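You operate a simulated robot arm through the tools that you are given. There is no shell and no other tool.

The job below is to be done with a simulated robot arm. You get a single attempt, and the scene is never put back.

## Task
Change the labeller over to its job card's grade and feed a label.
Fine: power off and black lever open first; old roll on the table, new roll on, lever shut, power on, then feed. Where these are worked on the way, their far stop is far enough and under half their travel is too little: black lever.

The check looks at the end state, three seconds after you hand in, the way a careful person would. Anything else that was tipped, shoved, dropped, spilled or broken makes it a failure.

## Robot
A 6-joint arm with a two-finger gripper, fixed in place. Base frame: the origin is at the foot of the arm, x ahead of it, y to its left, z up; the work surface is at about z = 800. Units: mm, degrees, N and s.
With the tool pointing down near the work surface it reaches from about 100 to 700 mm from the base axis. Its first joint turns from -66.0 to 66.0 degrees. Payload 2.45 kg.
Tool frame: the origin (TCP) lies between the finger pads and is the grasp point; the fingertips stand 30 mm ahead of it; z points along the fingers, y is the line along which they close. The gripper opens to 106 mm. The gripper's body begins 79 mm behind the TCP.
Orientation is that of the tool frame in the base frame, as a unit quaternion [w, x, y, z]. With the fingers straight down and closing along the base's y, the tool's x points along the base's -x, its y along +y and its z along -z.

## Interface
- The arm moves only by the tool nudge_tool. Its argument "commands" is a list of rows, each an object of numbers (a shift or turn left out is 0, a gripper value left out holds the last): "x", "y", "z": the shift along the tool's x, y, z in mm; "wx", "wy", "wz": the turn, a rotation vector about the tool's x, y, z in degrees; "claw": the finger opening in mm, from 0 to 106. In form: [{"x": .., "y": .., "z": .., "wx": .., "wy": .., "wz": .., "claw": ..}, ...]. A call has 1 to 20 rows; each row is the pose to reach, as a shift and turn from the pose commanded when the call began, along the tool's axes at that moment. Rows are played at 5 a second. More than 50 mm and 8.6 degrees between two rows, or a gripper value outside its range, and nothing of the call is played. Where a pose cannot be reached the arm comes as near as it can. A force on the tool above 90 N (or 10 N above the force at the start of the call, whichever is more), or a blocked arm, ends the call early, and 0.2 s more pass. The fingers move at their own pace (about 153 mm/s each) and stop on an object; they squeeze with about 30 N. The grip force told is the motor's: it shows also when the fingers shut on nothing. Time passes only in rows, and 0.2 s behind the last, so rows that repeat a pose let the fingers close. It gives the time, the measured TCP pose, the force on the tool (base axes), the opening and the grip force at its end, in the units of the frame above (readings bear some noise), with the torque about the TCP (base axes, N m) and any sound that the robot's microphone picked up, and new pictures: "show" is both (left out), scene, wrist or none.
- Cameras (640 x 400 px; columns grow to the right, rows downward): "scene" is fixed at [67.4, 419.3, 1414.5]; the picture's right is [-0.66, -0.75, 0.00], its down [-0.37, 0.32, -0.87] and it looks along [0.66, -0.57, -0.49] (base axes); focal length 306 px, centre (320, 200). "wrist" rides on the gripper at [76, -2, -106] in the tool frame; the picture's right is [0.02, 1.00, 0.00], its down [-0.78, 0.02, -0.62] and it looks along [-0.62, 0.01, 0.78] (tool axes); focal length 247 px, centre (320, 200). There is no depth. A picture from a camera that has moved, and an enlarged one, comes with that camera's place and axes in the base frame and with its lens.
- enlarge(camera, box): a new picture of the part [left, top, right, bottom] of that camera's present view, enlarged. It takes no simulated time.
- hand_in(): hands the job in; it is judged then, once.

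Nothing tells you positions but the pictures and the camera data. Unless the task says otherwise, let go and move clear before handing in.

The tools are called as a command line: name --argument value ..., lists and objects as JSON in quotes. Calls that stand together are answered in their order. nudge_tool: Moves the arm, as the interface text tells. Its arguments: {"type":"object","properties":{"commands":{"type":"array"},"show":{"type":"string","enum":["both","scene","wrist","none"]}},"required":["commands"]} The other tools are called the same way: enlarge (camera, box) takes an enlarged picture of a part of a camera's view; hand_in () hands the job in.

At the start:

```text
time_s: 0.0
tool_pos: [356.2, -123.0, 1240.4]
ee_rot: [0.0, 0.0, 1.0, 0.0]
wrist_force: [-1.0, -0.4, 0.2]
moment: [-0.01, -0.01, -0.02]
gripper_width: 106.3
finger_force: 0.0
```

scene: 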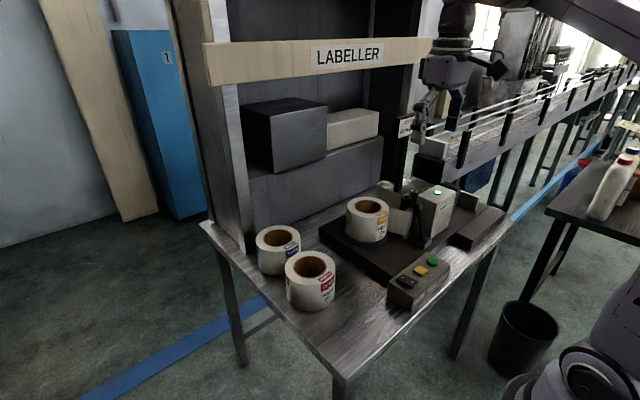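
wrist: 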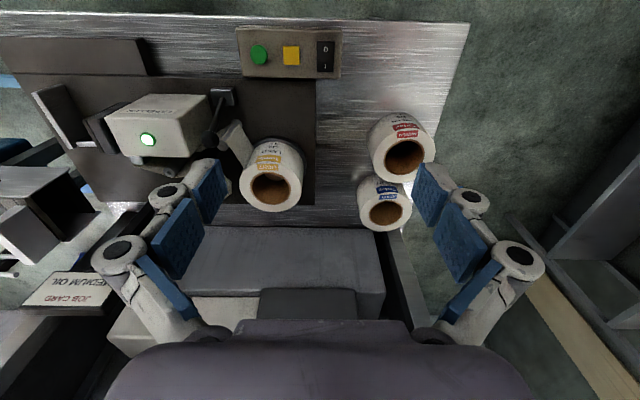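

I see the labeller table with one roll mounted on the machine, two spare rolls, a button box and a job card that seems to read "MEDIUM OIL". I'll enlarge the views before moving anything.

enlarge --camera "scene" --box '[240, 170, 400, 320]'

enlarge --camera "scene" --box '[340, 170, 500, 310]'

enlarge --camera "scene" --box '[380, 90, 460, 200]'

enlarge --camera "wrist" --box '[0, 250, 160, 350]'

enlarge --camera "wrist" --box '[200, 20, 360, 120]'

enlarge --camera "wrist" --box '[340, 100, 450, 240]'

enlarge --camera "wrist" --box '[80, 70, 320, 220]'

```text
2.67 times, centred on (320, 245) of scene
camera zoom: at [67.4, 419.3, 1414.5], right [-0.66, -0.75, 0.0], down [-0.37, 0.32, -0.87], along [0.66, -0.57, -0.49], focal length 815 px, centre (320, 80)
```

zoom: 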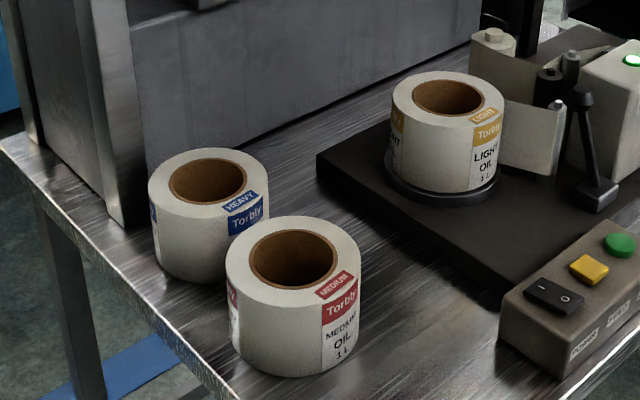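

```text
2.86 times, centred on (420, 240) of scene
camera zoom: at [67.4, 419.3, 1414.5], right [-0.66, -0.75, 0.0], down [-0.37, 0.32, -0.87], along [0.66, -0.57, -0.49], focal length 873 px, centre (34, 86)
```

zoom: 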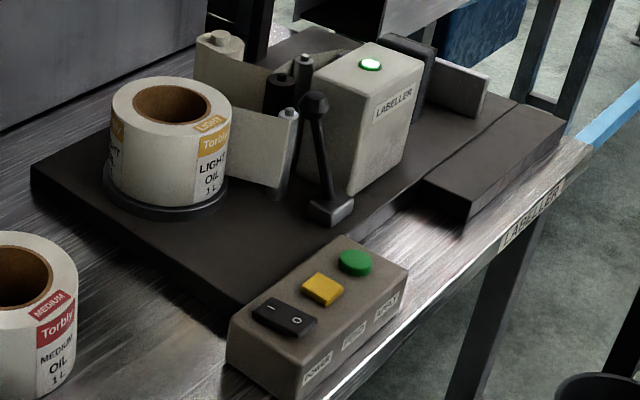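

```text
3.64 times, centred on (420, 145) of scene
camera zoom: at [67.4, 419.3, 1414.5], right [-0.66, -0.75, 0.0], down [-0.37, 0.32, -0.87], along [0.66, -0.57, -0.49], focal length 1111 px, centre (-44, 400)
```

zoom: 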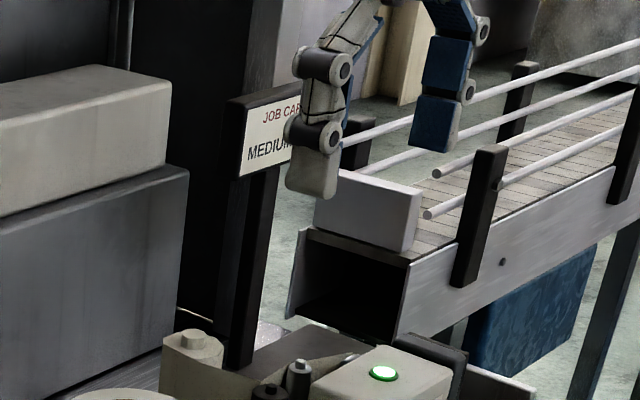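

```text
4.00 times, centred on (80, 300) of wrist
camera zoom: at [279.4, -124.0, 1346.3], right [-0.02, 1.0, 0.0], down [0.78, 0.02, 0.62], along [0.62, 0.01, -0.78], focal length 988 px, centre (1280, -200)
```

zoom: 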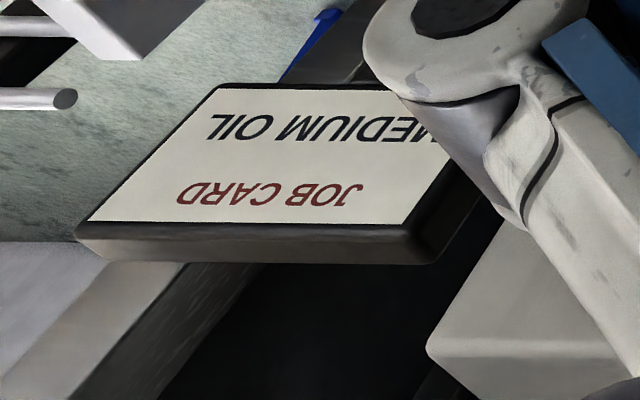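

```text
4.00 times, centred on (280, 70) of wrist
camera zoom: at [279.4, -124.0, 1346.3], right [-0.02, 1.0, 0.0], down [0.78, 0.02, 0.62], along [0.62, 0.01, -0.78], focal length 988 px, centre (480, 720)
```

zoom: 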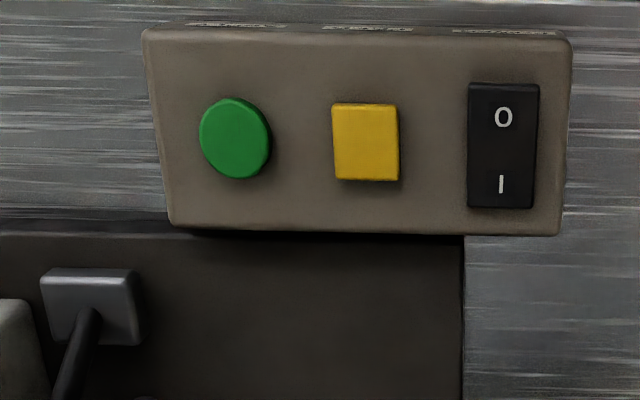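

```text
2.86 times, centred on (395, 170) of wrist
camera zoom: at [279.4, -124.0, 1346.3], right [-0.02, 1.0, 0.0], down [0.78, 0.02, 0.62], along [0.62, 0.01, -0.78], focal length 706 px, centre (106, 286)
```

zoom: 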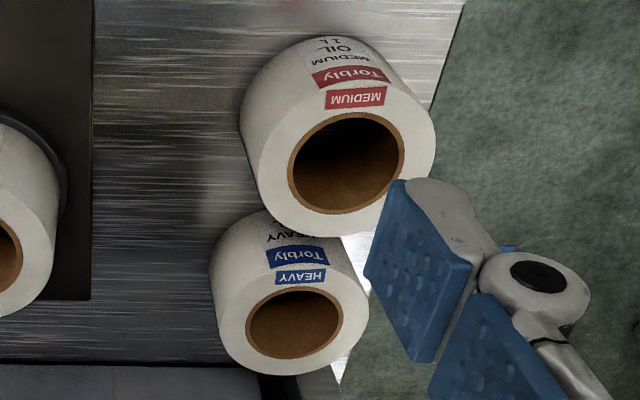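

```text
2.67 times, centred on (200, 145) of wrist
camera zoom: at [279.4, -124.0, 1346.3], right [-0.02, 1.0, 0.0], down [0.78, 0.02, 0.62], along [0.62, 0.01, -0.78], focal length 659 px, centre (640, 347)
```

zoom: 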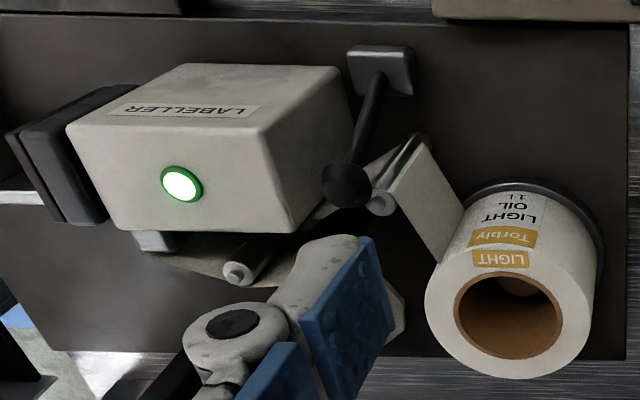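

I take the card to call for MEDIUM (red roll) with LIGHT now mounted. The rocker has O toward the arm and I away from it. I'll read the panel labels and look more closely at the lever and the mounted roll.

enlarge --camera "scene" --box '[380, 240, 460, 312]'

enlarge --camera "scene" --box '[390, 175, 480, 255]'

enlarge --camera "wrist" --box '[190, 70, 320, 220]'

```text
5.56 times, centred on (420, 276) of scene
camera zoom: at [67.4, 419.3, 1414.5], right [-0.66, -0.75, 0.0], down [-0.37, 0.32, -0.87], along [0.66, -0.57, -0.49], focal length 1697 px, centre (-236, -222)
```

zoom: 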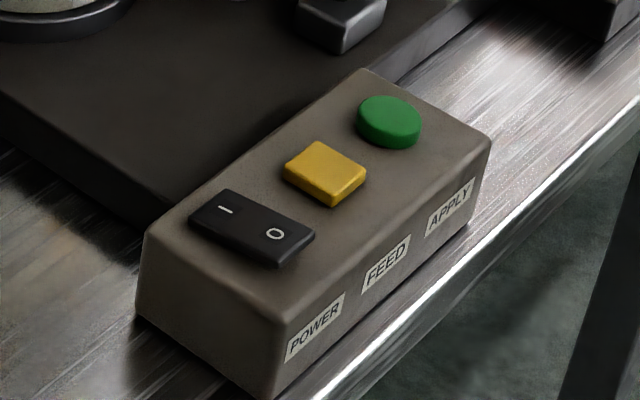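

```text
5.00 times, centred on (435, 215) of scene
camera zoom: at [67.4, 419.3, 1414.5], right [-0.66, -0.75, 0.0], down [-0.37, 0.32, -0.87], along [0.66, -0.57, -0.49], focal length 1528 px, centre (-255, 125)
```

zoom: 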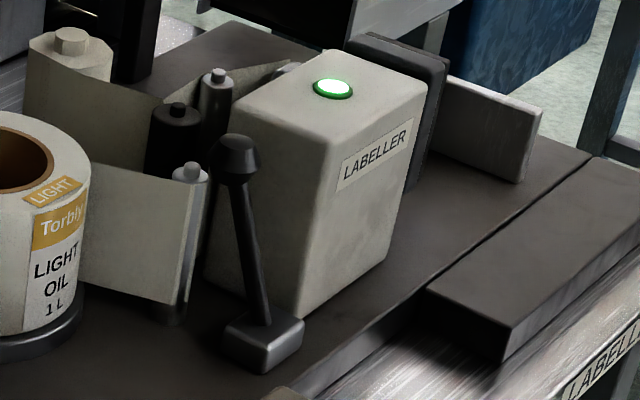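

```text
2.67 times, centred on (255, 145) of wrist
camera zoom: at [279.4, -124.0, 1346.3], right [-0.02, 1.0, 0.0], down [0.78, 0.02, 0.62], along [0.62, 0.01, -0.78], focal length 659 px, centre (493, 347)
```

zoom: 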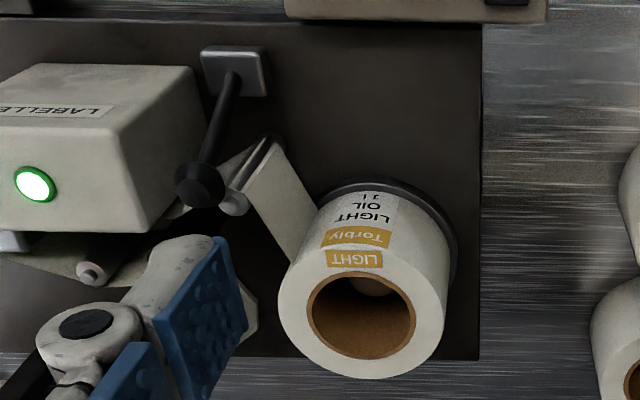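

The labels read POWER for the rocker, FEED for yellow and APPLY for green. I'll close the claw and come down above the rocker at about (350, -116) for a close look.

nudge_tool --commands '[{"x": 2, "y": 2, "z": 45, "claw": 0}, {"x": 4, "y": 4, "z": 90, "claw": 0}, {"x": 6, "y": 7, "z": 135, "claw": 0}, {"x": 6, "y": 7, "z": 180, "claw": 0}, {"x": 6, "y": 7, "z": 225, "claw": 0}, {"x": 6, "y": 7, "z": 250, "claw": 0}, {"x": 6, "y": 7, "z": 250, "claw": 0}]' --show "both"

```text
time_s: 1.6
tool_pos: [350.7, -116.0, 989.3]
ee_rot: [0.001, -0.001, 1.0, 0.0]
wrist_force: [0.7, -0.2, -0.5]
moment: [-0.01, -0.02, 0.0]
gripper_width: 0.1
finger_force: 28.9
camera wrist: at [273.3, -117.4, 1095.8], right [-0.02, 1.0, 0.0], down [0.78, 0.02, 0.62], along [0.62, 0.01, -0.78], focal length 247 px, centre (320, 200)
```

scene: 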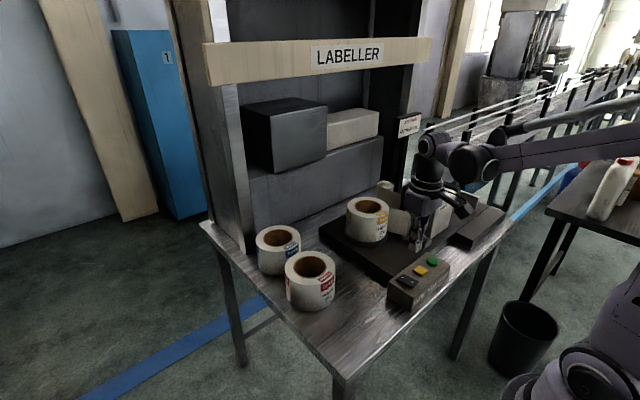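
wrist: 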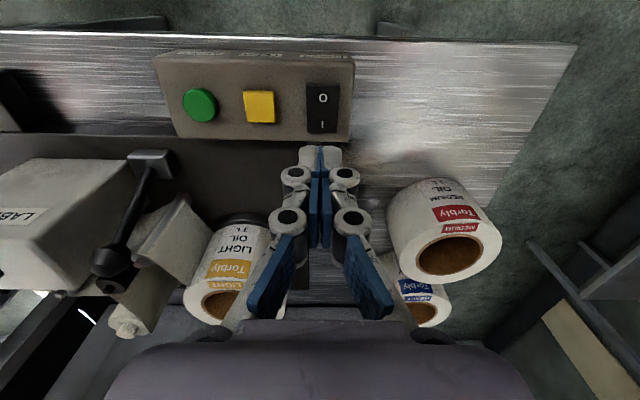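

The close view puts the O end of the rocker at about (337, -115, 862). I'll go over that end and press gently in small steps.

nudge_tool --commands '[{"x": 14.5, "y": 1, "z": 40, "claw": 0}, {"x": 14.5, "y": 1, "z": 80, "claw": 0}, {"x": 14.5, "y": 1, "z": 92, "claw": 0}, {"x": 14.5, "y": 1, "z": 95, "claw": 0}, {"x": 14.5, "y": 1, "z": 97, "claw": 0}]' --show "wrist"

```text
time_s: 2.8
tool_pos: [335.4, -114.3, 893.9]
ee_rot: [-0.001, 0.001, 1.0, 0.0]
wrist_force: [-3.0, 1.1, 18.6]
moment: [0.05, -0.13, 0.06]
gripper_width: 6.1
finger_force: 28.7
camera wrist: at [259.1, -116.2, 999.6], right [-0.02, 1.0, 0.0], down [0.78, 0.02, 0.62], along [0.62, 0.01, -0.78], focal length 247 px, centre (320, 200)
```

wrist: 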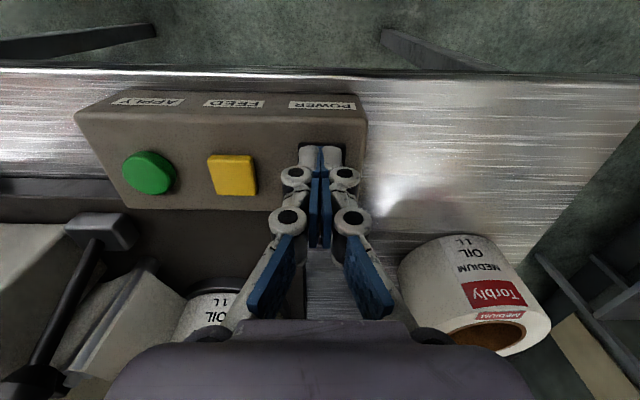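

There's contact at a tip height of about 864 with 18.6 N. I'll check whether the lamp is still lit.

enlarge --camera "scene" --box '[360, 170, 480, 310]'

enlarge --camera "wrist" --box '[260, 80, 400, 220]'

```text
2.86 times, centred on (420, 240) of scene
camera zoom: at [67.1, 419.4, 1414.4], right [-0.66, -0.75, 0.0], down [-0.37, 0.32, -0.87], along [0.66, -0.57, -0.49], focal length 873 px, centre (34, 86)
```

zoom: 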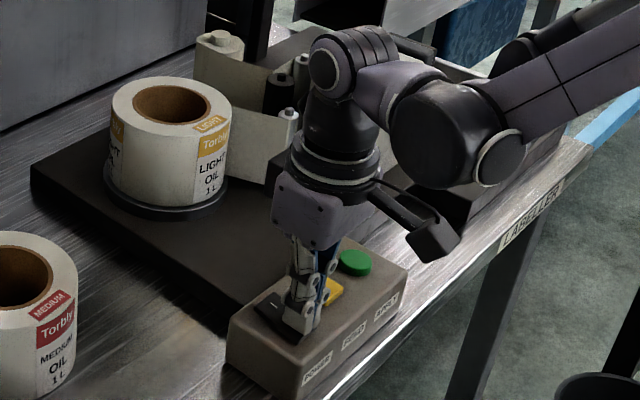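

```text
2.86 times, centred on (330, 150) of wrist
camera zoom: at [259.1, -116.2, 999.6], right [-0.02, 1.0, 0.0], down [0.78, 0.02, 0.62], along [0.62, 0.01, -0.78], focal length 706 px, centre (291, 343)
```

zoom: 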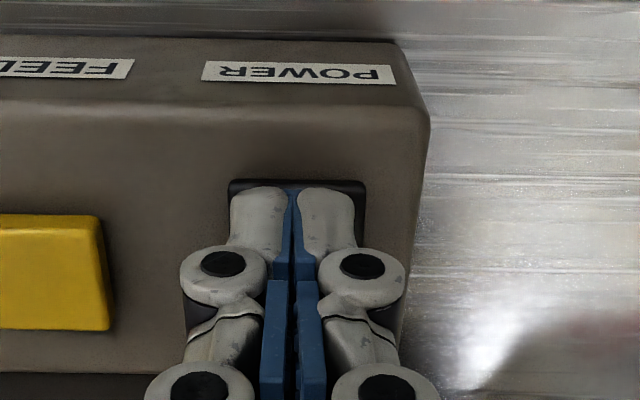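

No click yet and the arm hides the lamp, so I'll press a little deeper in 1.5 mm steps.

nudge_tool --commands '[{"z": 1.5, "claw": 0}, {"z": 3, "claw": 0}]' --show "none"

```text
time_s: 3.4
tool_pos: [334.6, -114.8, 892.3]
ee_rot: [-0.001, 0.0, 1.0, 0.0]
wrist_force: [-5.4, 1.8, 28.7]
moment: [0.03, -0.16, 0.0]
gripper_width: 6.2
finger_force: 28.7
stopped in row 2: the force on the tool passed its limit at 103 N (the readings are from after the stop); the commanded pose is now the measured one
```

The force peaked at 103 N and the call stopped. I'll back off and look at the rocker and lamp.

nudge_tool --commands '[{"z": -10, "claw": 0}, {"z": -50, "claw": 0}, {"z": -90, "claw": 0}, {"z": -90, "claw": 0}]' --show "both"

enlarge --camera "wrist" --box '[140, 40, 380, 190]'

enlarge --camera "scene" --box '[360, 170, 480, 310]'

```text
time_s: 4.3
tool_pos: [336.7, -114.7, 982.3]
ee_rot: [0.0, 0.0, 1.0, 0.0]
wrist_force: [-0.1, -0.6, -0.5]
moment: [-0.05, -0.02, -0.01]
gripper_width: 0.0
finger_force: 28.4
camera wrist: at [260.1, -116.7, 1089.9], right [-0.02, 1.0, 0.0], down [0.78, 0.02, 0.62], along [0.62, 0.01, -0.78], focal length 247 px, centre (320, 200)
```

scene: 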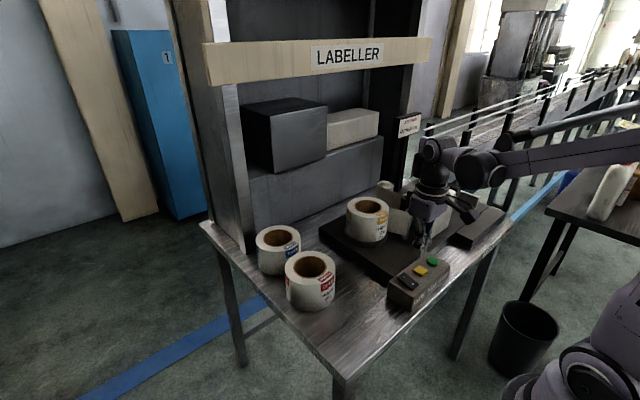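
wrist: 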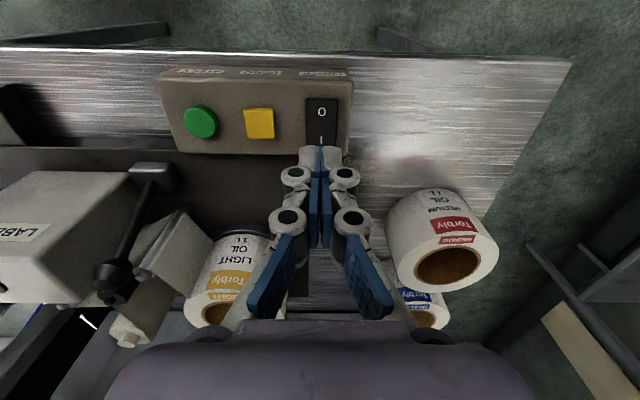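

```text
2.67 times, centred on (260, 115) of wrist
camera zoom: at [260.1, -116.7, 1089.9], right [-0.02, 1.0, 0.0], down [0.78, 0.02, 0.62], along [0.62, 0.01, -0.78], focal length 659 px, centre (480, 427)
```

zoom: 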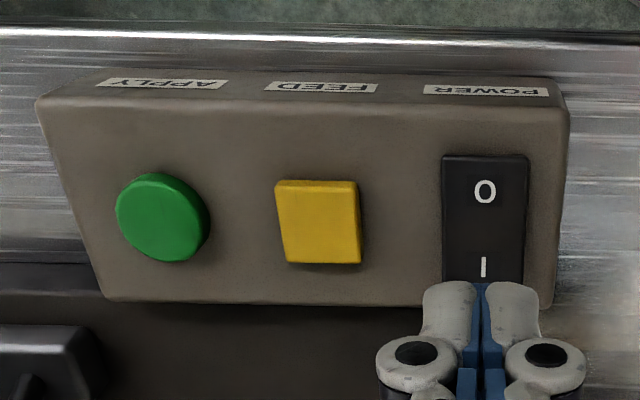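

```text
2.86 times, centred on (420, 240) of scene
camera zoom: at [67.4, 419.3, 1414.5], right [-0.66, -0.75, 0.0], down [-0.37, 0.32, -0.87], along [0.66, -0.57, -0.49], focal length 873 px, centre (34, 86)
```

zoom: 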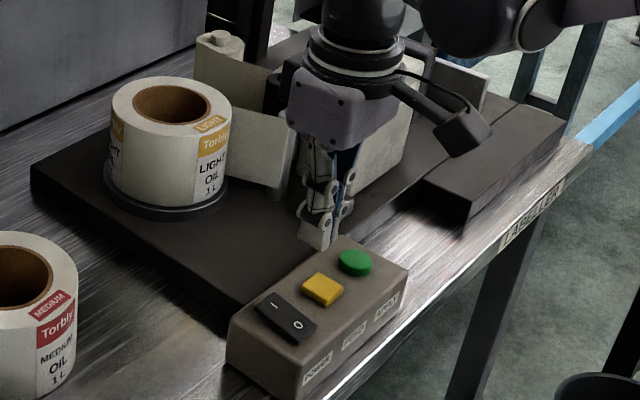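

I'll compare the rocker tilt with the earlier enlargement.

enlarge --camera "scene" --box '[380, 240, 460, 312]'

```text
5.56 times, centred on (420, 276) of scene
camera zoom: at [67.4, 419.3, 1414.5], right [-0.66, -0.75, 0.0], down [-0.37, 0.32, -0.87], along [0.66, -0.57, -0.49], focal length 1697 px, centre (-236, -222)
```

zoom: 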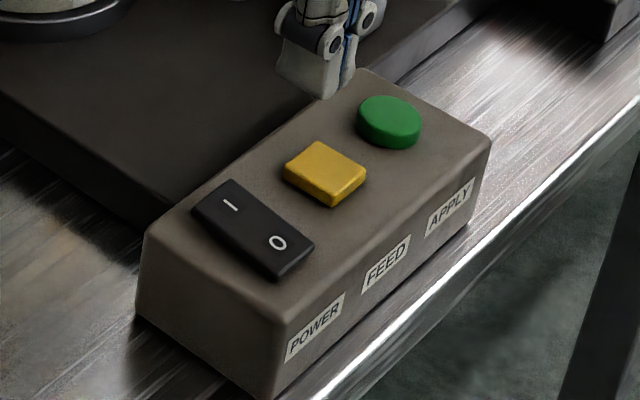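

The rocker is now tipped to O (I end up). Next I'll move to the right, in front of the lever, to confirm the lamp is out and study the lever.

nudge_tool --commands '[{"z": -45, "claw": 0}, {"y": -45, "z": -70, "claw": 0}, {"y": -90, "z": -70, "claw": 0}, {"y": -135, "z": -70, "claw": 0}, {"y": -180, "z": -70, "claw": 0}, {"y": -180, "z": -70, "claw": 0}]' --show "both"

enlarge --camera "wrist" --box '[180, 60, 460, 260]'

enlarge --camera "scene" --box '[360, 170, 480, 310]'

```text
refused: row 2 steps farther than a row can; nothing moved
```

```text
2.00 times, centred on (320, 160) of wrist
camera zoom: at [260.1, -116.7, 1089.9], right [-0.02, 1.0, 0.0], down [0.78, 0.02, 0.62], along [0.62, 0.01, -0.78], focal length 494 px, centre (320, 280)
```

zoom: 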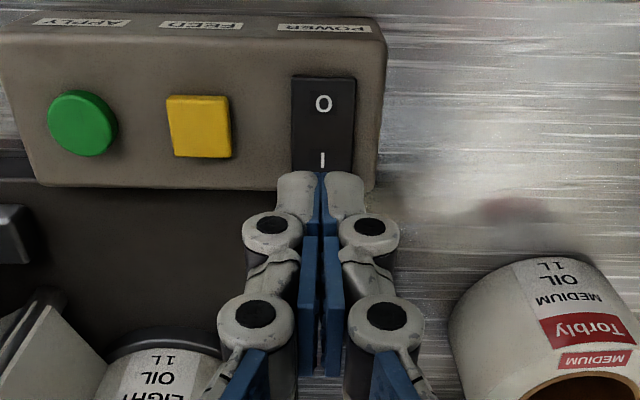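

```text
2.86 times, centred on (420, 240) of scene
camera zoom: at [67.4, 419.3, 1414.5], right [-0.66, -0.75, 0.0], down [-0.37, 0.32, -0.87], along [0.66, -0.57, -0.49], focal length 873 px, centre (34, 86)
```

zoom: 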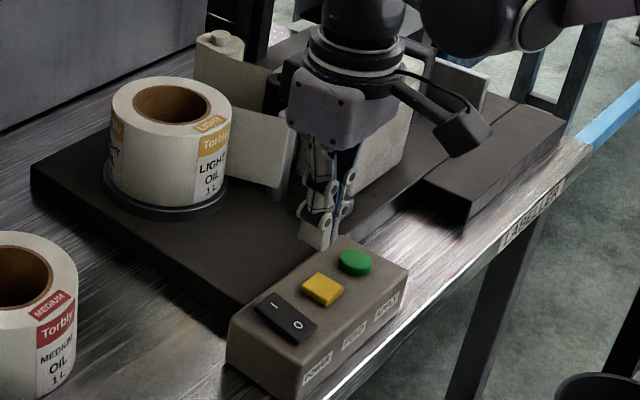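

The step was just over the 50 mm limit, so nothing moved. I'll send it again with smaller steps.

nudge_tool --commands '[{"z": -35, "claw": 0}, {"z": -70, "claw": 0}, {"y": -45, "z": -70, "claw": 0}, {"y": -90, "z": -70, "claw": 0}, {"y": -135, "z": -70, "claw": 0}, {"y": -180, "z": -70, "claw": 0}, {"y": -180, "z": -70, "claw": 0}]' --show "both"

```text
time_s: 6.0
tool_pos: [336.0, -295.2, 1052.2]
ee_rot: [0.0, 0.0, 1.0, 0.0]
wrist_force: [0.8, 0.9, 0.0]
moment: [0.03, 0.01, 0.02]
gripper_width: 0.1
finger_force: 28.4
camera wrist: at [260.6, -297.0, 1158.3], right [-0.02, 1.0, 0.0], down [0.78, 0.02, 0.62], along [0.62, 0.01, -0.78], focal length 247 px, centre (320, 200)
```

scene: 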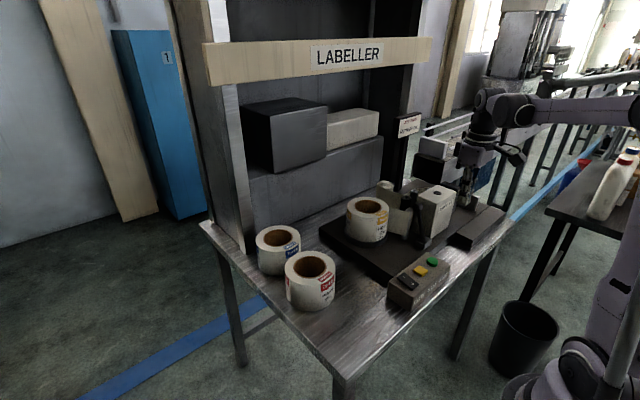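
wrist: 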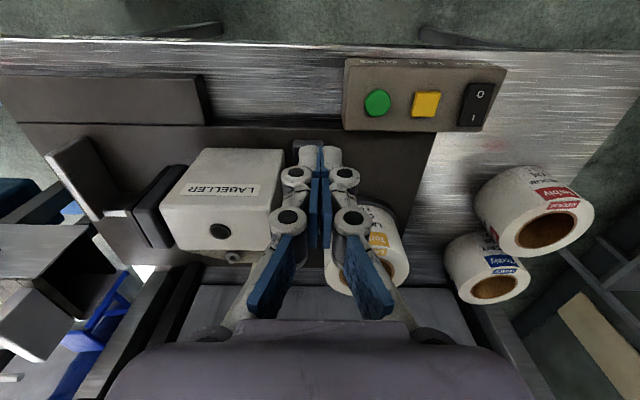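

The lamp on the labeller has gone dark, so power is off. I'll enlarge the lever in the scene view now that the arm is out of the way.

enlarge --camera "scene" --box '[385, 180, 465, 250]'

nudge_tool --commands '[{"y": 45, "claw": 0}, {"y": 85, "claw": 0}, {"y": 85, "claw": 0}]' --show "both"

enlarge --camera "wrist" --box '[80, 80, 320, 300]'

```text
5.71 times, centred on (425, 215) of scene
camera zoom: at [67.4, 419.2, 1414.5], right [-0.66, -0.75, 0.0], down [-0.37, 0.32, -0.87], along [0.66, -0.57, -0.49], focal length 1746 px, centre (-280, 114)
```

zoom: 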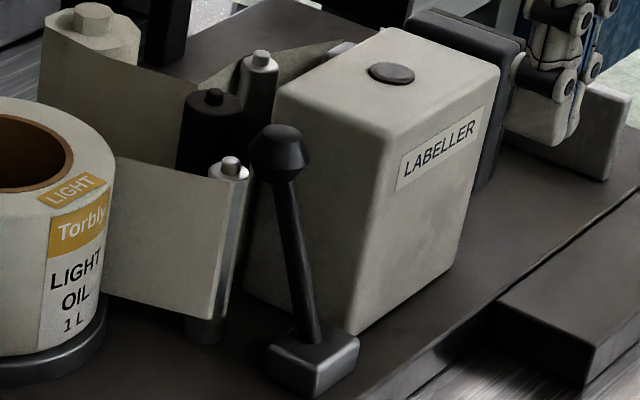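

```text
time_s: 6.8
tool_pos: [336.6, -210.4, 1052.5]
ee_rot: [-0.001, 0.0, 1.0, 0.0]
wrist_force: [0.3, 0.0, 0.4]
moment: [-0.02, -0.04, 0.03]
gripper_width: 0.0
finger_force: 28.2
camera wrist: at [260.7, -211.1, 1159.0], right [-0.02, 1.0, 0.0], down [0.78, 0.02, 0.62], along [0.62, 0.01, -0.78], focal length 247 px, centre (320, 200)
```

scene: 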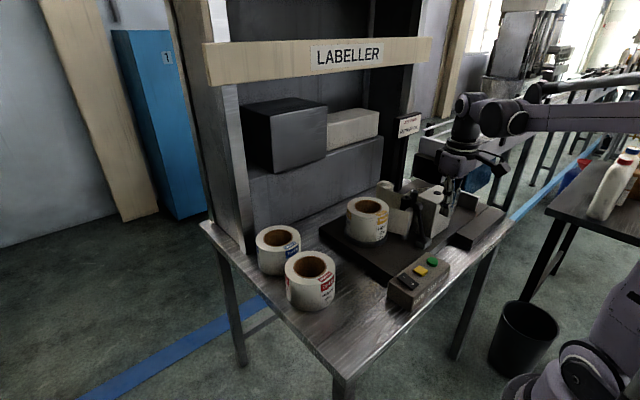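
wrist: 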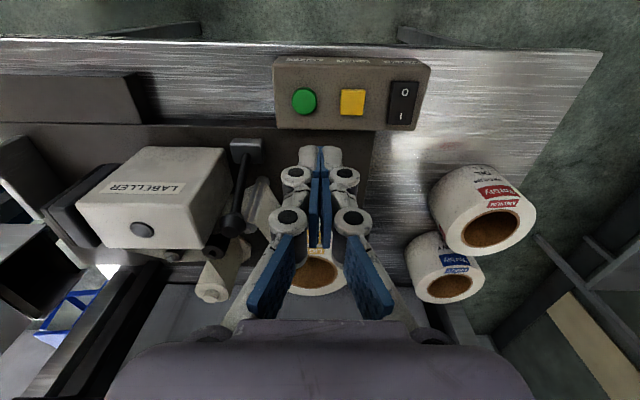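

```text
1.82 times, centred on (200, 190) of wrist
camera zoom: at [260.7, -211.1, 1159.0], right [-0.02, 1.0, 0.0], down [0.78, 0.02, 0.62], along [0.62, 0.01, -0.78], focal length 449 px, centre (538, 218)
```

zoom: 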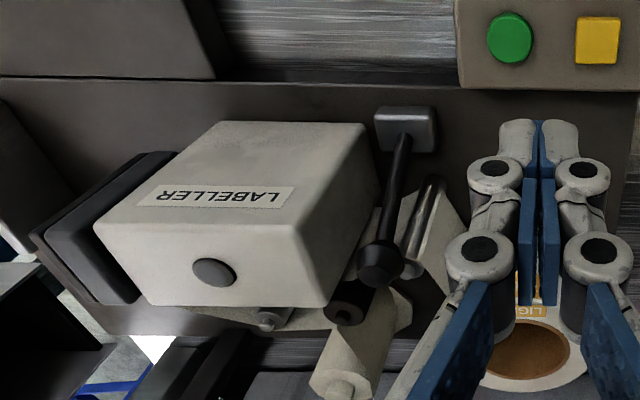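

Power is off. The lever's knob works out to about (460, -306, 958), its pivot near (421, -307, 848), and there are rollers just behind it. I'll take tighter views from both cameras to see how much clearance the fingers have.

enlarge --camera "wrist" --box '[190, 120, 290, 310]'

enlarge --camera "scene" --box '[395, 185, 445, 245]'

```text
2.11 times, centred on (240, 215) of wrist
camera zoom: at [260.7, -211.1, 1159.0], right [-0.02, 1.0, 0.0], down [0.78, 0.02, 0.62], along [0.62, 0.01, -0.78], focal length 520 px, centre (488, 168)
```

zoom: 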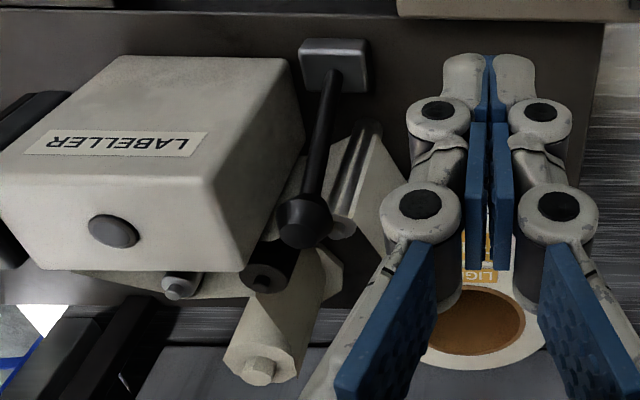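

```text
6.67 times, centred on (420, 215) of scene
camera zoom: at [67.4, 419.3, 1414.5], right [-0.66, -0.75, 0.0], down [-0.37, 0.32, -0.87], along [0.66, -0.57, -0.49], focal length 2037 px, centre (-347, 100)
```

zoom: 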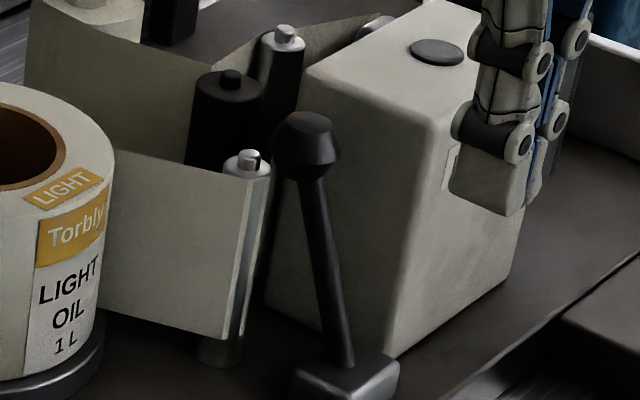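

The silver roller stands behind the knob at about (486, -297) with its top near 940, and the box side is near y = -349. I'll hold the knob from above with fingertips no lower than about 945. First I'll hover above it.

nudge_tool --commands '[{"x": -31, "y": -24, "z": 0, "claw": 44}, {"x": -62, "y": -48, "z": 0, "claw": 44}, {"x": -93, "y": -72, "z": 0, "claw": 44}, {"x": -124.4, "y": -96.6, "z": 10, "claw": 44}, {"x": -124.4, "y": -96.6, "z": 10, "claw": 44}]' --show "both"

enlarge --camera "wrist" --box '[220, 80, 420, 280]'

enlarge --camera "scene" --box '[385, 170, 465, 250]'

```text
time_s: 8.0
tool_pos: [459.8, -305.5, 1041.5]
ee_rot: [-0.001, 0.0, 1.0, -0.001]
wrist_force: [-0.7, -0.6, -0.4]
moment: [-0.01, -0.01, 0.02]
gripper_width: 44.1
finger_force: 0.1
camera wrist: at [384.0, -307.8, 1148.4], right [-0.02, 1.0, 0.0], down [0.78, 0.02, 0.62], along [0.62, 0.01, -0.78], focal length 247 px, centre (320, 200)
```

scene: 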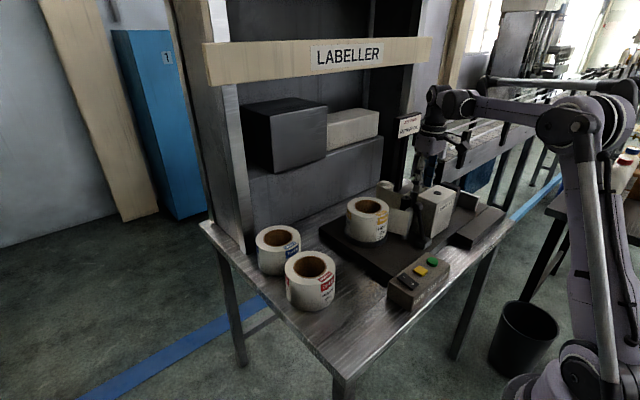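
wrist: 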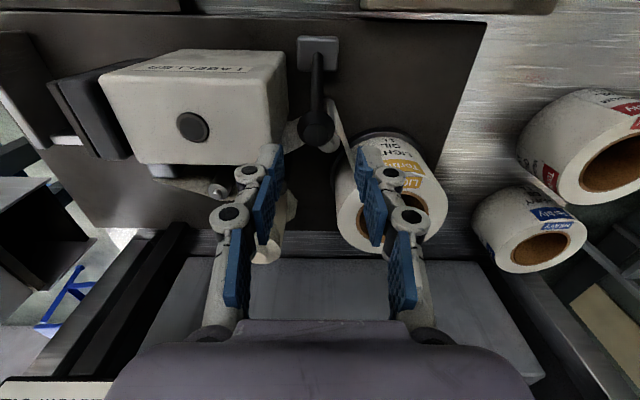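

```text
2.00 times, centred on (320, 180) of wrist
camera zoom: at [384.0, -307.8, 1148.4], right [-0.02, 1.0, 0.0], down [0.78, 0.02, 0.62], along [0.62, 0.01, -0.78], focal length 494 px, centre (320, 240)
```

zoom: 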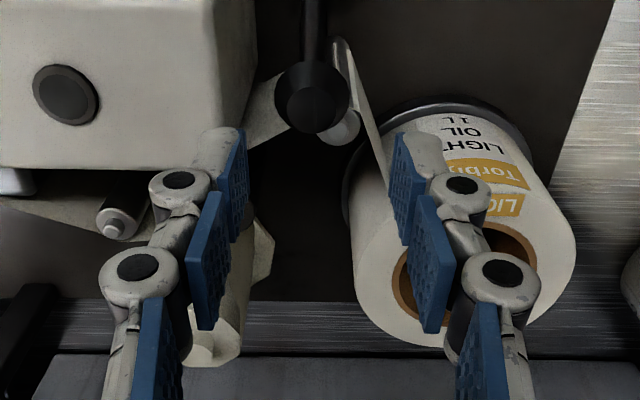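

```text
5.00 times, centred on (425, 210) of scene
camera zoom: at [67.4, 419.3, 1414.5], right [-0.66, -0.75, 0.0], down [-0.37, 0.32, -0.87], along [0.66, -0.57, -0.49], focal length 1528 px, centre (-205, 150)
```

zoom: 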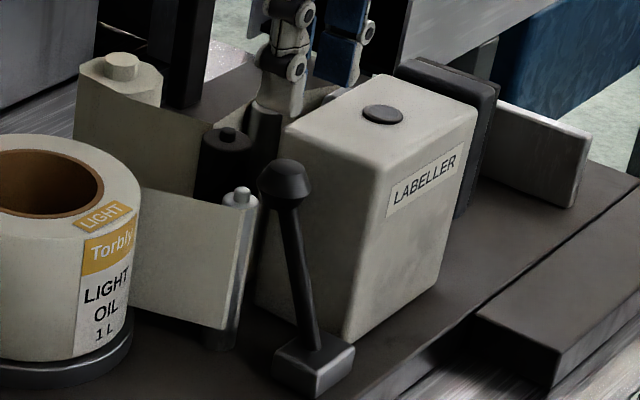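

The hover view puts the knob at about (463, -310, 955). I'll descend so the fingertips reach about 946 and close on the knob.

nudge_tool --commands '[{"x": -2, "y": -4, "z": 30, "claw": 44}, {"x": -2, "y": -4, "z": 55, "claw": 44}, {"x": -2, "y": -4, "z": 66, "claw": 44}, {"x": -2, "y": -4, "z": 66, "claw": 44}]' --show "both"

enlarge --camera "wrist" --box '[220, 80, 420, 280]'

enlarge --camera "scene" --box '[385, 170, 465, 250]'

```text
time_s: 8.9
tool_pos: [463.3, -310.5, 977.2]
ee_rot: [0.0, -0.001, 1.0, 0.0]
wrist_force: [0.2, 1.4, 1.4]
moment: [-0.01, -0.06, 0.01]
gripper_width: 43.7
finger_force: 0.0
camera wrist: at [386.4, -311.4, 1082.4], right [-0.02, 1.0, 0.0], down [0.78, 0.02, 0.62], along [0.62, 0.01, -0.78], focal length 247 px, centre (320, 200)
```

scene: 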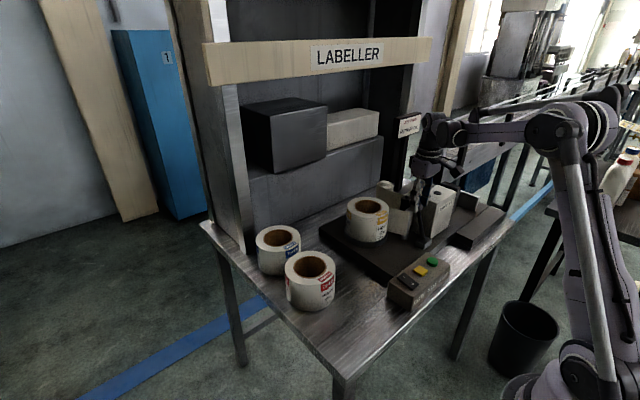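
wrist: 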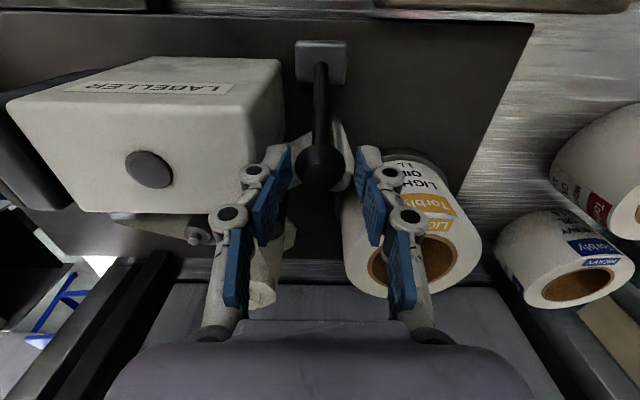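

```text
2.00 times, centred on (320, 180) of wrist
camera zoom: at [386.4, -311.4, 1082.4], right [-0.02, 1.0, 0.0], down [0.78, 0.02, 0.62], along [0.62, 0.01, -0.78], focal length 494 px, centre (320, 240)
```

zoom: 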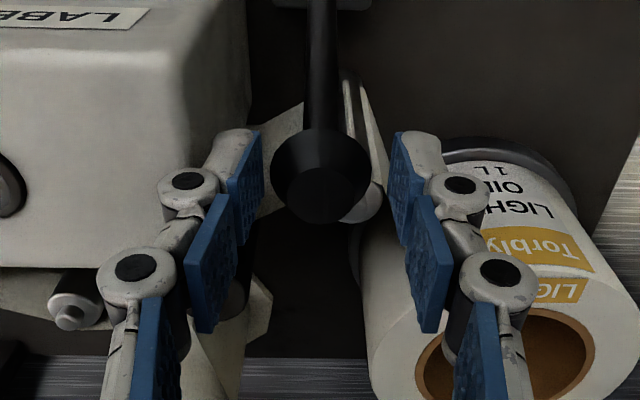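

```text
5.00 times, centred on (425, 210) of scene
camera zoom: at [67.4, 419.3, 1414.4], right [-0.66, -0.75, 0.0], down [-0.37, 0.32, -0.87], along [0.66, -0.57, -0.49], focal length 1528 px, centre (-205, 150)
```

zoom: 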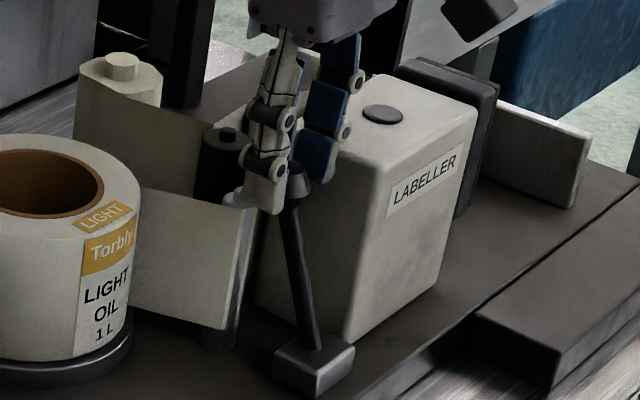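

The knob sits between the fingertips with clearance on both sides. I'll go 3 mm deeper, close on it and try a small pull toward the arm.

nudge_tool --commands '[{"z": 3, "claw": 44}, {"z": 3, "claw": 0}, {"z": 3, "claw": 0}, {"z": 3, "claw": 0}, {"x": 4, "z": 1.7, "claw": 0}, {"x": 9, "z": 0.4, "claw": 0}, {"x": 14, "z": -0.7, "claw": 0}]' --show "both"

enlarge --camera "scene" --box '[385, 170, 465, 250]'

```text
time_s: 10.6
tool_pos: [449.9, -310.2, 977.4]
ee_rot: [0.001, -0.001, 1.0, 0.0]
wrist_force: [13.5, 4.4, 0.9]
moment: [0.11, -1.59, 0.04]
gripper_width: 30.7
finger_force: 45.2
camera wrist: at [373.5, -311.3, 1083.7], right [-0.02, 1.0, 0.0], down [0.78, 0.02, 0.62], along [0.62, 0.01, -0.78], focal length 247 px, centre (320, 200)
```

scene: 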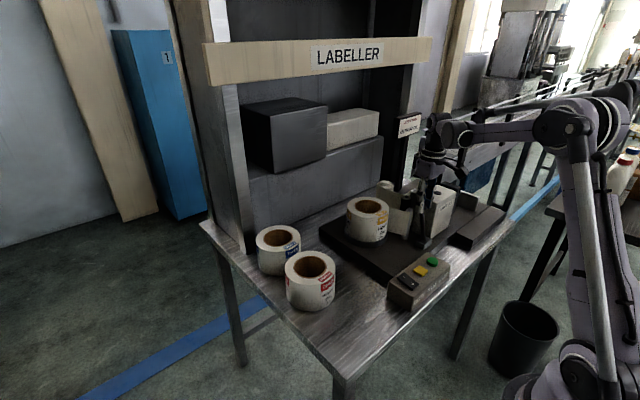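
wrist: 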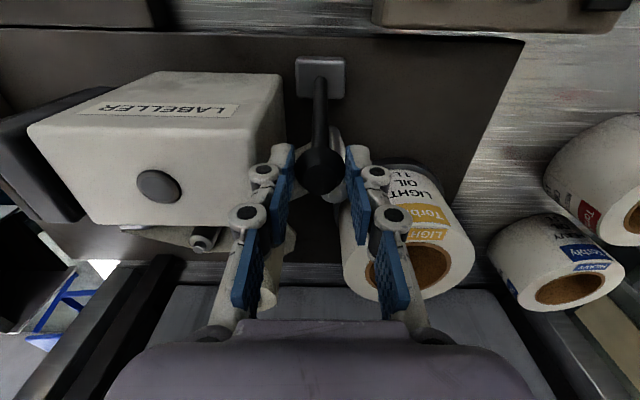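

```text
5.00 times, centred on (425, 210) of scene
camera zoom: at [67.7, 419.4, 1414.4], right [-0.66, -0.75, 0.0], down [-0.37, 0.32, -0.87], along [0.66, -0.57, -0.49], focal length 1528 px, centre (-205, 150)
```

zoom: 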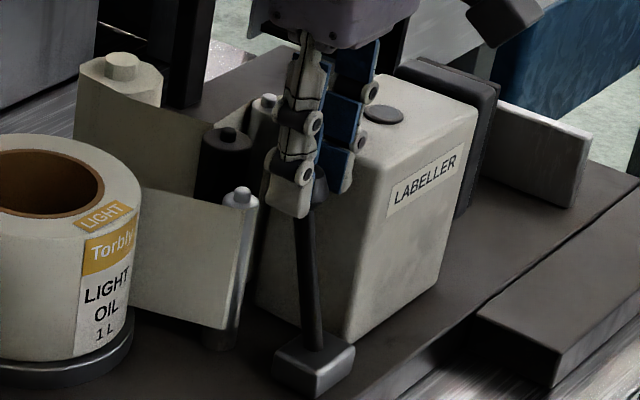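

The lever follows the pull, so it opens toward the arm. I'll carry on along its arc.

nudge_tool --commands '[{"x": 9, "z": -1.4, "claw": 0}, {"x": 18, "z": -2.4, "claw": 0}, {"x": 27, "z": -2.7, "claw": 0}, {"x": 37, "z": -2.2, "claw": 0}, {"x": 47, "z": -0.8, "claw": 0}, {"x": 58, "z": 1.8, "claw": 0}, {"x": 68, "z": 4.7, "claw": 0}]' --show "scene"

enlarge --camera "scene" --box '[385, 170, 465, 250]'

```text
time_s: 12.2
tool_pos: [380.6, -310.4, 971.4]
ee_rot: [0.0, 0.0, 1.0, 0.001]
wrist_force: [9.6, 7.7, 3.7]
moment: [0.14, -1.52, 0.01]
gripper_width: 30.3
finger_force: 44.7
```

scene: 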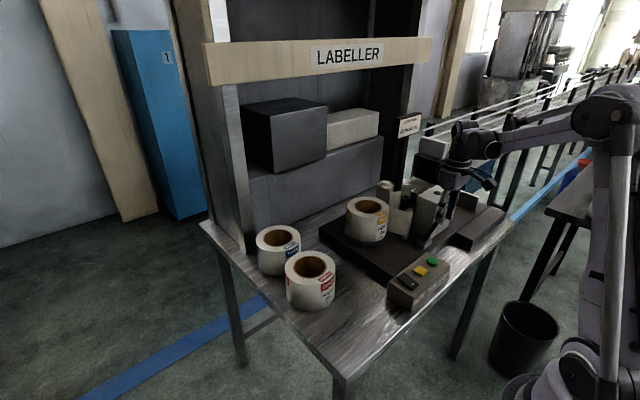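

```text
5.00 times, centred on (425, 210) of scene
camera zoom: at [67.6, 419.5, 1414.4], right [-0.66, -0.75, 0.0], down [-0.37, 0.32, -0.87], along [0.66, -0.57, -0.49], focal length 1528 px, centre (-205, 150)
```

zoom: 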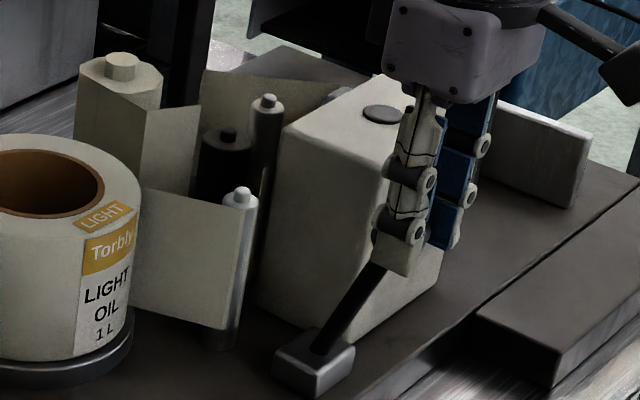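

The lever is past vertical and the web path has visibly opened. I'll keep pulling until it meets its stop.

nudge_tool --commands '[{"x": 6.5, "z": 2.6, "claw": 0}, {"x": 13, "z": 5.6, "claw": 0}, {"x": 19.4, "z": 9, "claw": 0}, {"x": 24, "z": 11.9, "claw": 0}, {"x": 28, "z": 14.8, "claw": 0}, {"x": 32.5, "z": 18, "claw": 0}, {"x": 36.5, "z": 21.3, "claw": 0}]' --show "scene"

enlarge --camera "scene" --box '[385, 170, 465, 250]'

```text
time_s: 13.8
tool_pos: [343.7, -310.3, 951.2]
ee_rot: [-0.001, 0.0, 1.0, 0.0]
wrist_force: [-0.5, -0.5, -1.5]
moment: [0.0, 0.02, 0.01]
gripper_width: 0.2
finger_force: 28.7
```

scene: 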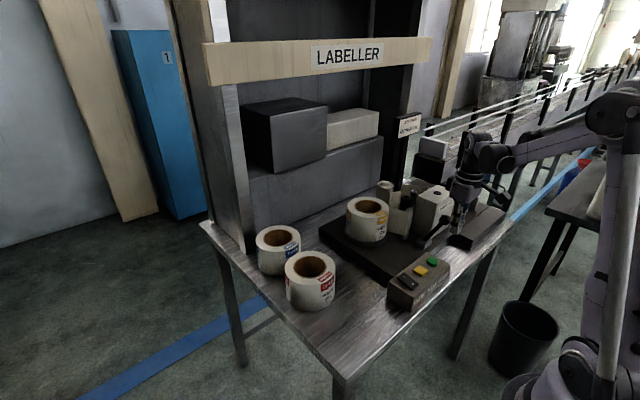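

```text
5.00 times, centred on (425, 210) of scene
camera zoom: at [67.4, 419.3, 1414.5], right [-0.66, -0.75, 0.0], down [-0.37, 0.32, -0.87], along [0.66, -0.57, -0.49], focal length 1528 px, centre (-205, 150)
```

zoom: 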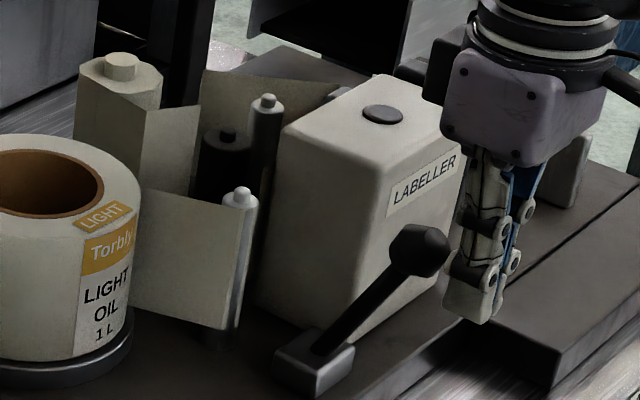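

The knob slipped free near the end, with the lever leaning back at roughly -22°. To be sure it's at its stop, I'll go over the knob and push it toward the arm from behind with closed fingers.

nudge_tool --commands '[{"z": -40, "claw": 0}, {"z": -65, "claw": 0}, {"x": -40, "z": -65, "claw": 0}, {"x": -80, "z": -65, "claw": 0}, {"x": -80, "z": -40, "claw": 0}, {"x": -80, "z": -12, "claw": 0}, {"x": -80, "z": -12, "claw": 0}]' --show "both"

enlarge --camera "scene" --box '[385, 170, 465, 250]'

enlarge --camera "wrist" --box '[220, 40, 420, 240]'

```text
time_s: 15.3
tool_pos: [423.2, -310.0, 962.2]
ee_rot: [-0.001, 0.0, 1.0, 0.0]
wrist_force: [0.4, 0.9, -1.1]
moment: [-0.01, -0.02, 0.01]
gripper_width: 0.1
finger_force: 29.3
camera wrist: at [348.1, -311.6, 1069.3], right [-0.02, 1.0, 0.0], down [0.78, 0.02, 0.62], along [0.62, 0.01, -0.78], focal length 247 px, centre (320, 200)
```

scene: 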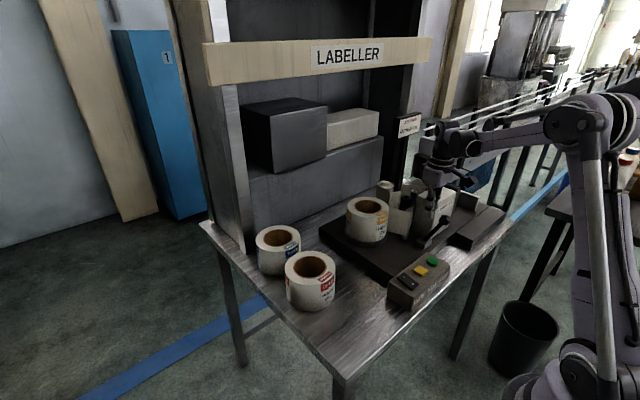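
wrist: 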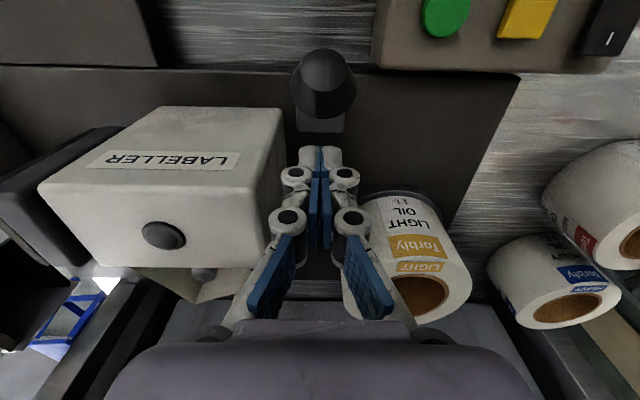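

```text
5.00 times, centred on (425, 210) of scene
camera zoom: at [67.4, 419.3, 1414.5], right [-0.66, -0.75, 0.0], down [-0.37, 0.32, -0.87], along [0.66, -0.57, -0.49], focal length 1528 px, centre (-205, 150)
```

zoom: 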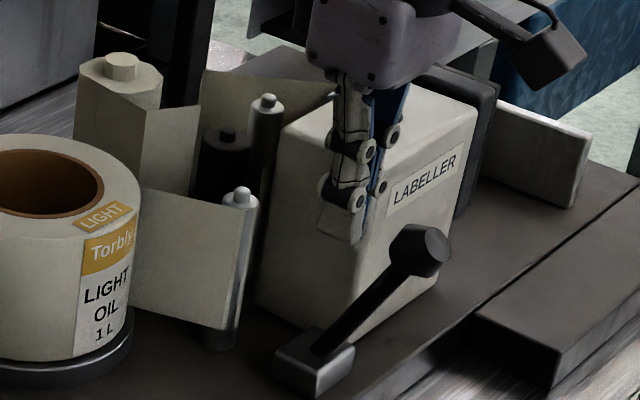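

```text
2.00 times, centred on (320, 140) of wrist
camera zoom: at [348.1, -311.6, 1069.3], right [-0.02, 1.0, 0.0], down [0.78, 0.02, 0.62], along [0.62, 0.01, -0.78], focal length 494 px, centre (320, 320)
```

zoom: 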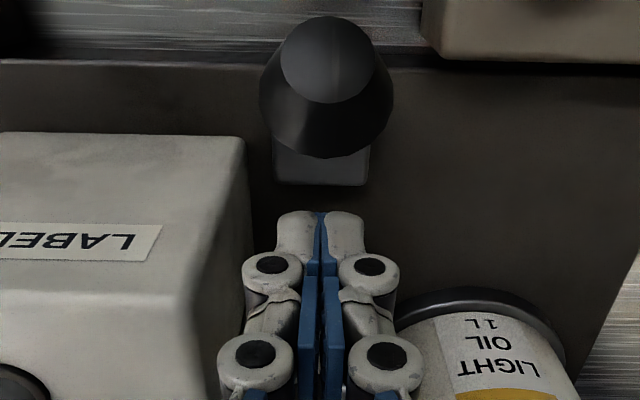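

The knob is at about (378, -310, 946), with my fingers about 19 mm behind it. I'll push toward the arm gently and watch the force.

nudge_tool --commands '[{"x": 10, "claw": 0}, {"x": 16, "claw": 0}, {"x": 19, "claw": 0}, {"x": 22, "claw": 0}, {"x": 24, "claw": 0}]' --show "none"

```text
time_s: 16.6
tool_pos: [404.9, -311.2, 962.9]
ee_rot: [0.005, 0.0, 1.0, -0.001]
wrist_force: [29.2, -2.6, 4.7]
moment: [0.16, -0.52, 0.01]
gripper_width: 6.3
finger_force: 28.1
```

There's 29 N with the fingers held at 405, which suggests a stop. I'll push slightly more to see if it moves.

nudge_tool --commands '[{"x": 2, "claw": 0}, {"x": 4, "claw": 0}, {"x": 4, "claw": 0}]' --show "scene"

enlarge --camera "scene" --box '[385, 170, 465, 250]'

```text
time_s: 17.4
tool_pos: [403.2, -310.3, 963.5]
ee_rot: [0.01, -0.002, 1.0, -0.001]
wrist_force: [49.8, -4.3, 8.2]
moment: [0.07, -0.86, 0.01]
gripper_width: 5.8
finger_force: 28.0
```

scene: 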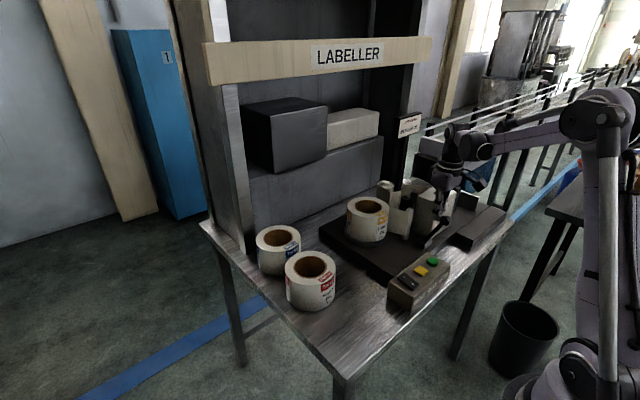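

```text
5.00 times, centred on (425, 210) of scene
camera zoom: at [68.7, 419.2, 1414.4], right [-0.66, -0.75, 0.0], down [-0.37, 0.32, -0.87], along [0.66, -0.57, -0.49], focal length 1528 px, centre (-205, 150)
```

zoom: 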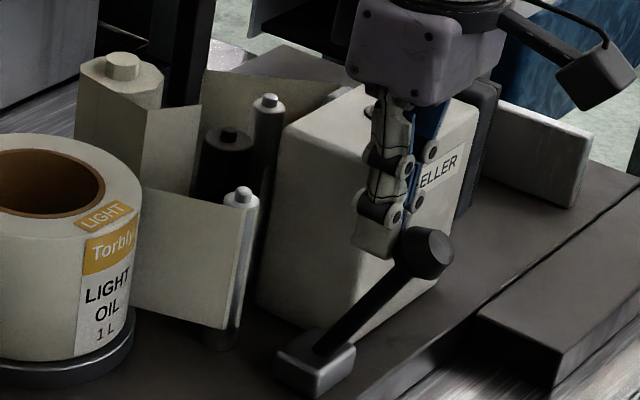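

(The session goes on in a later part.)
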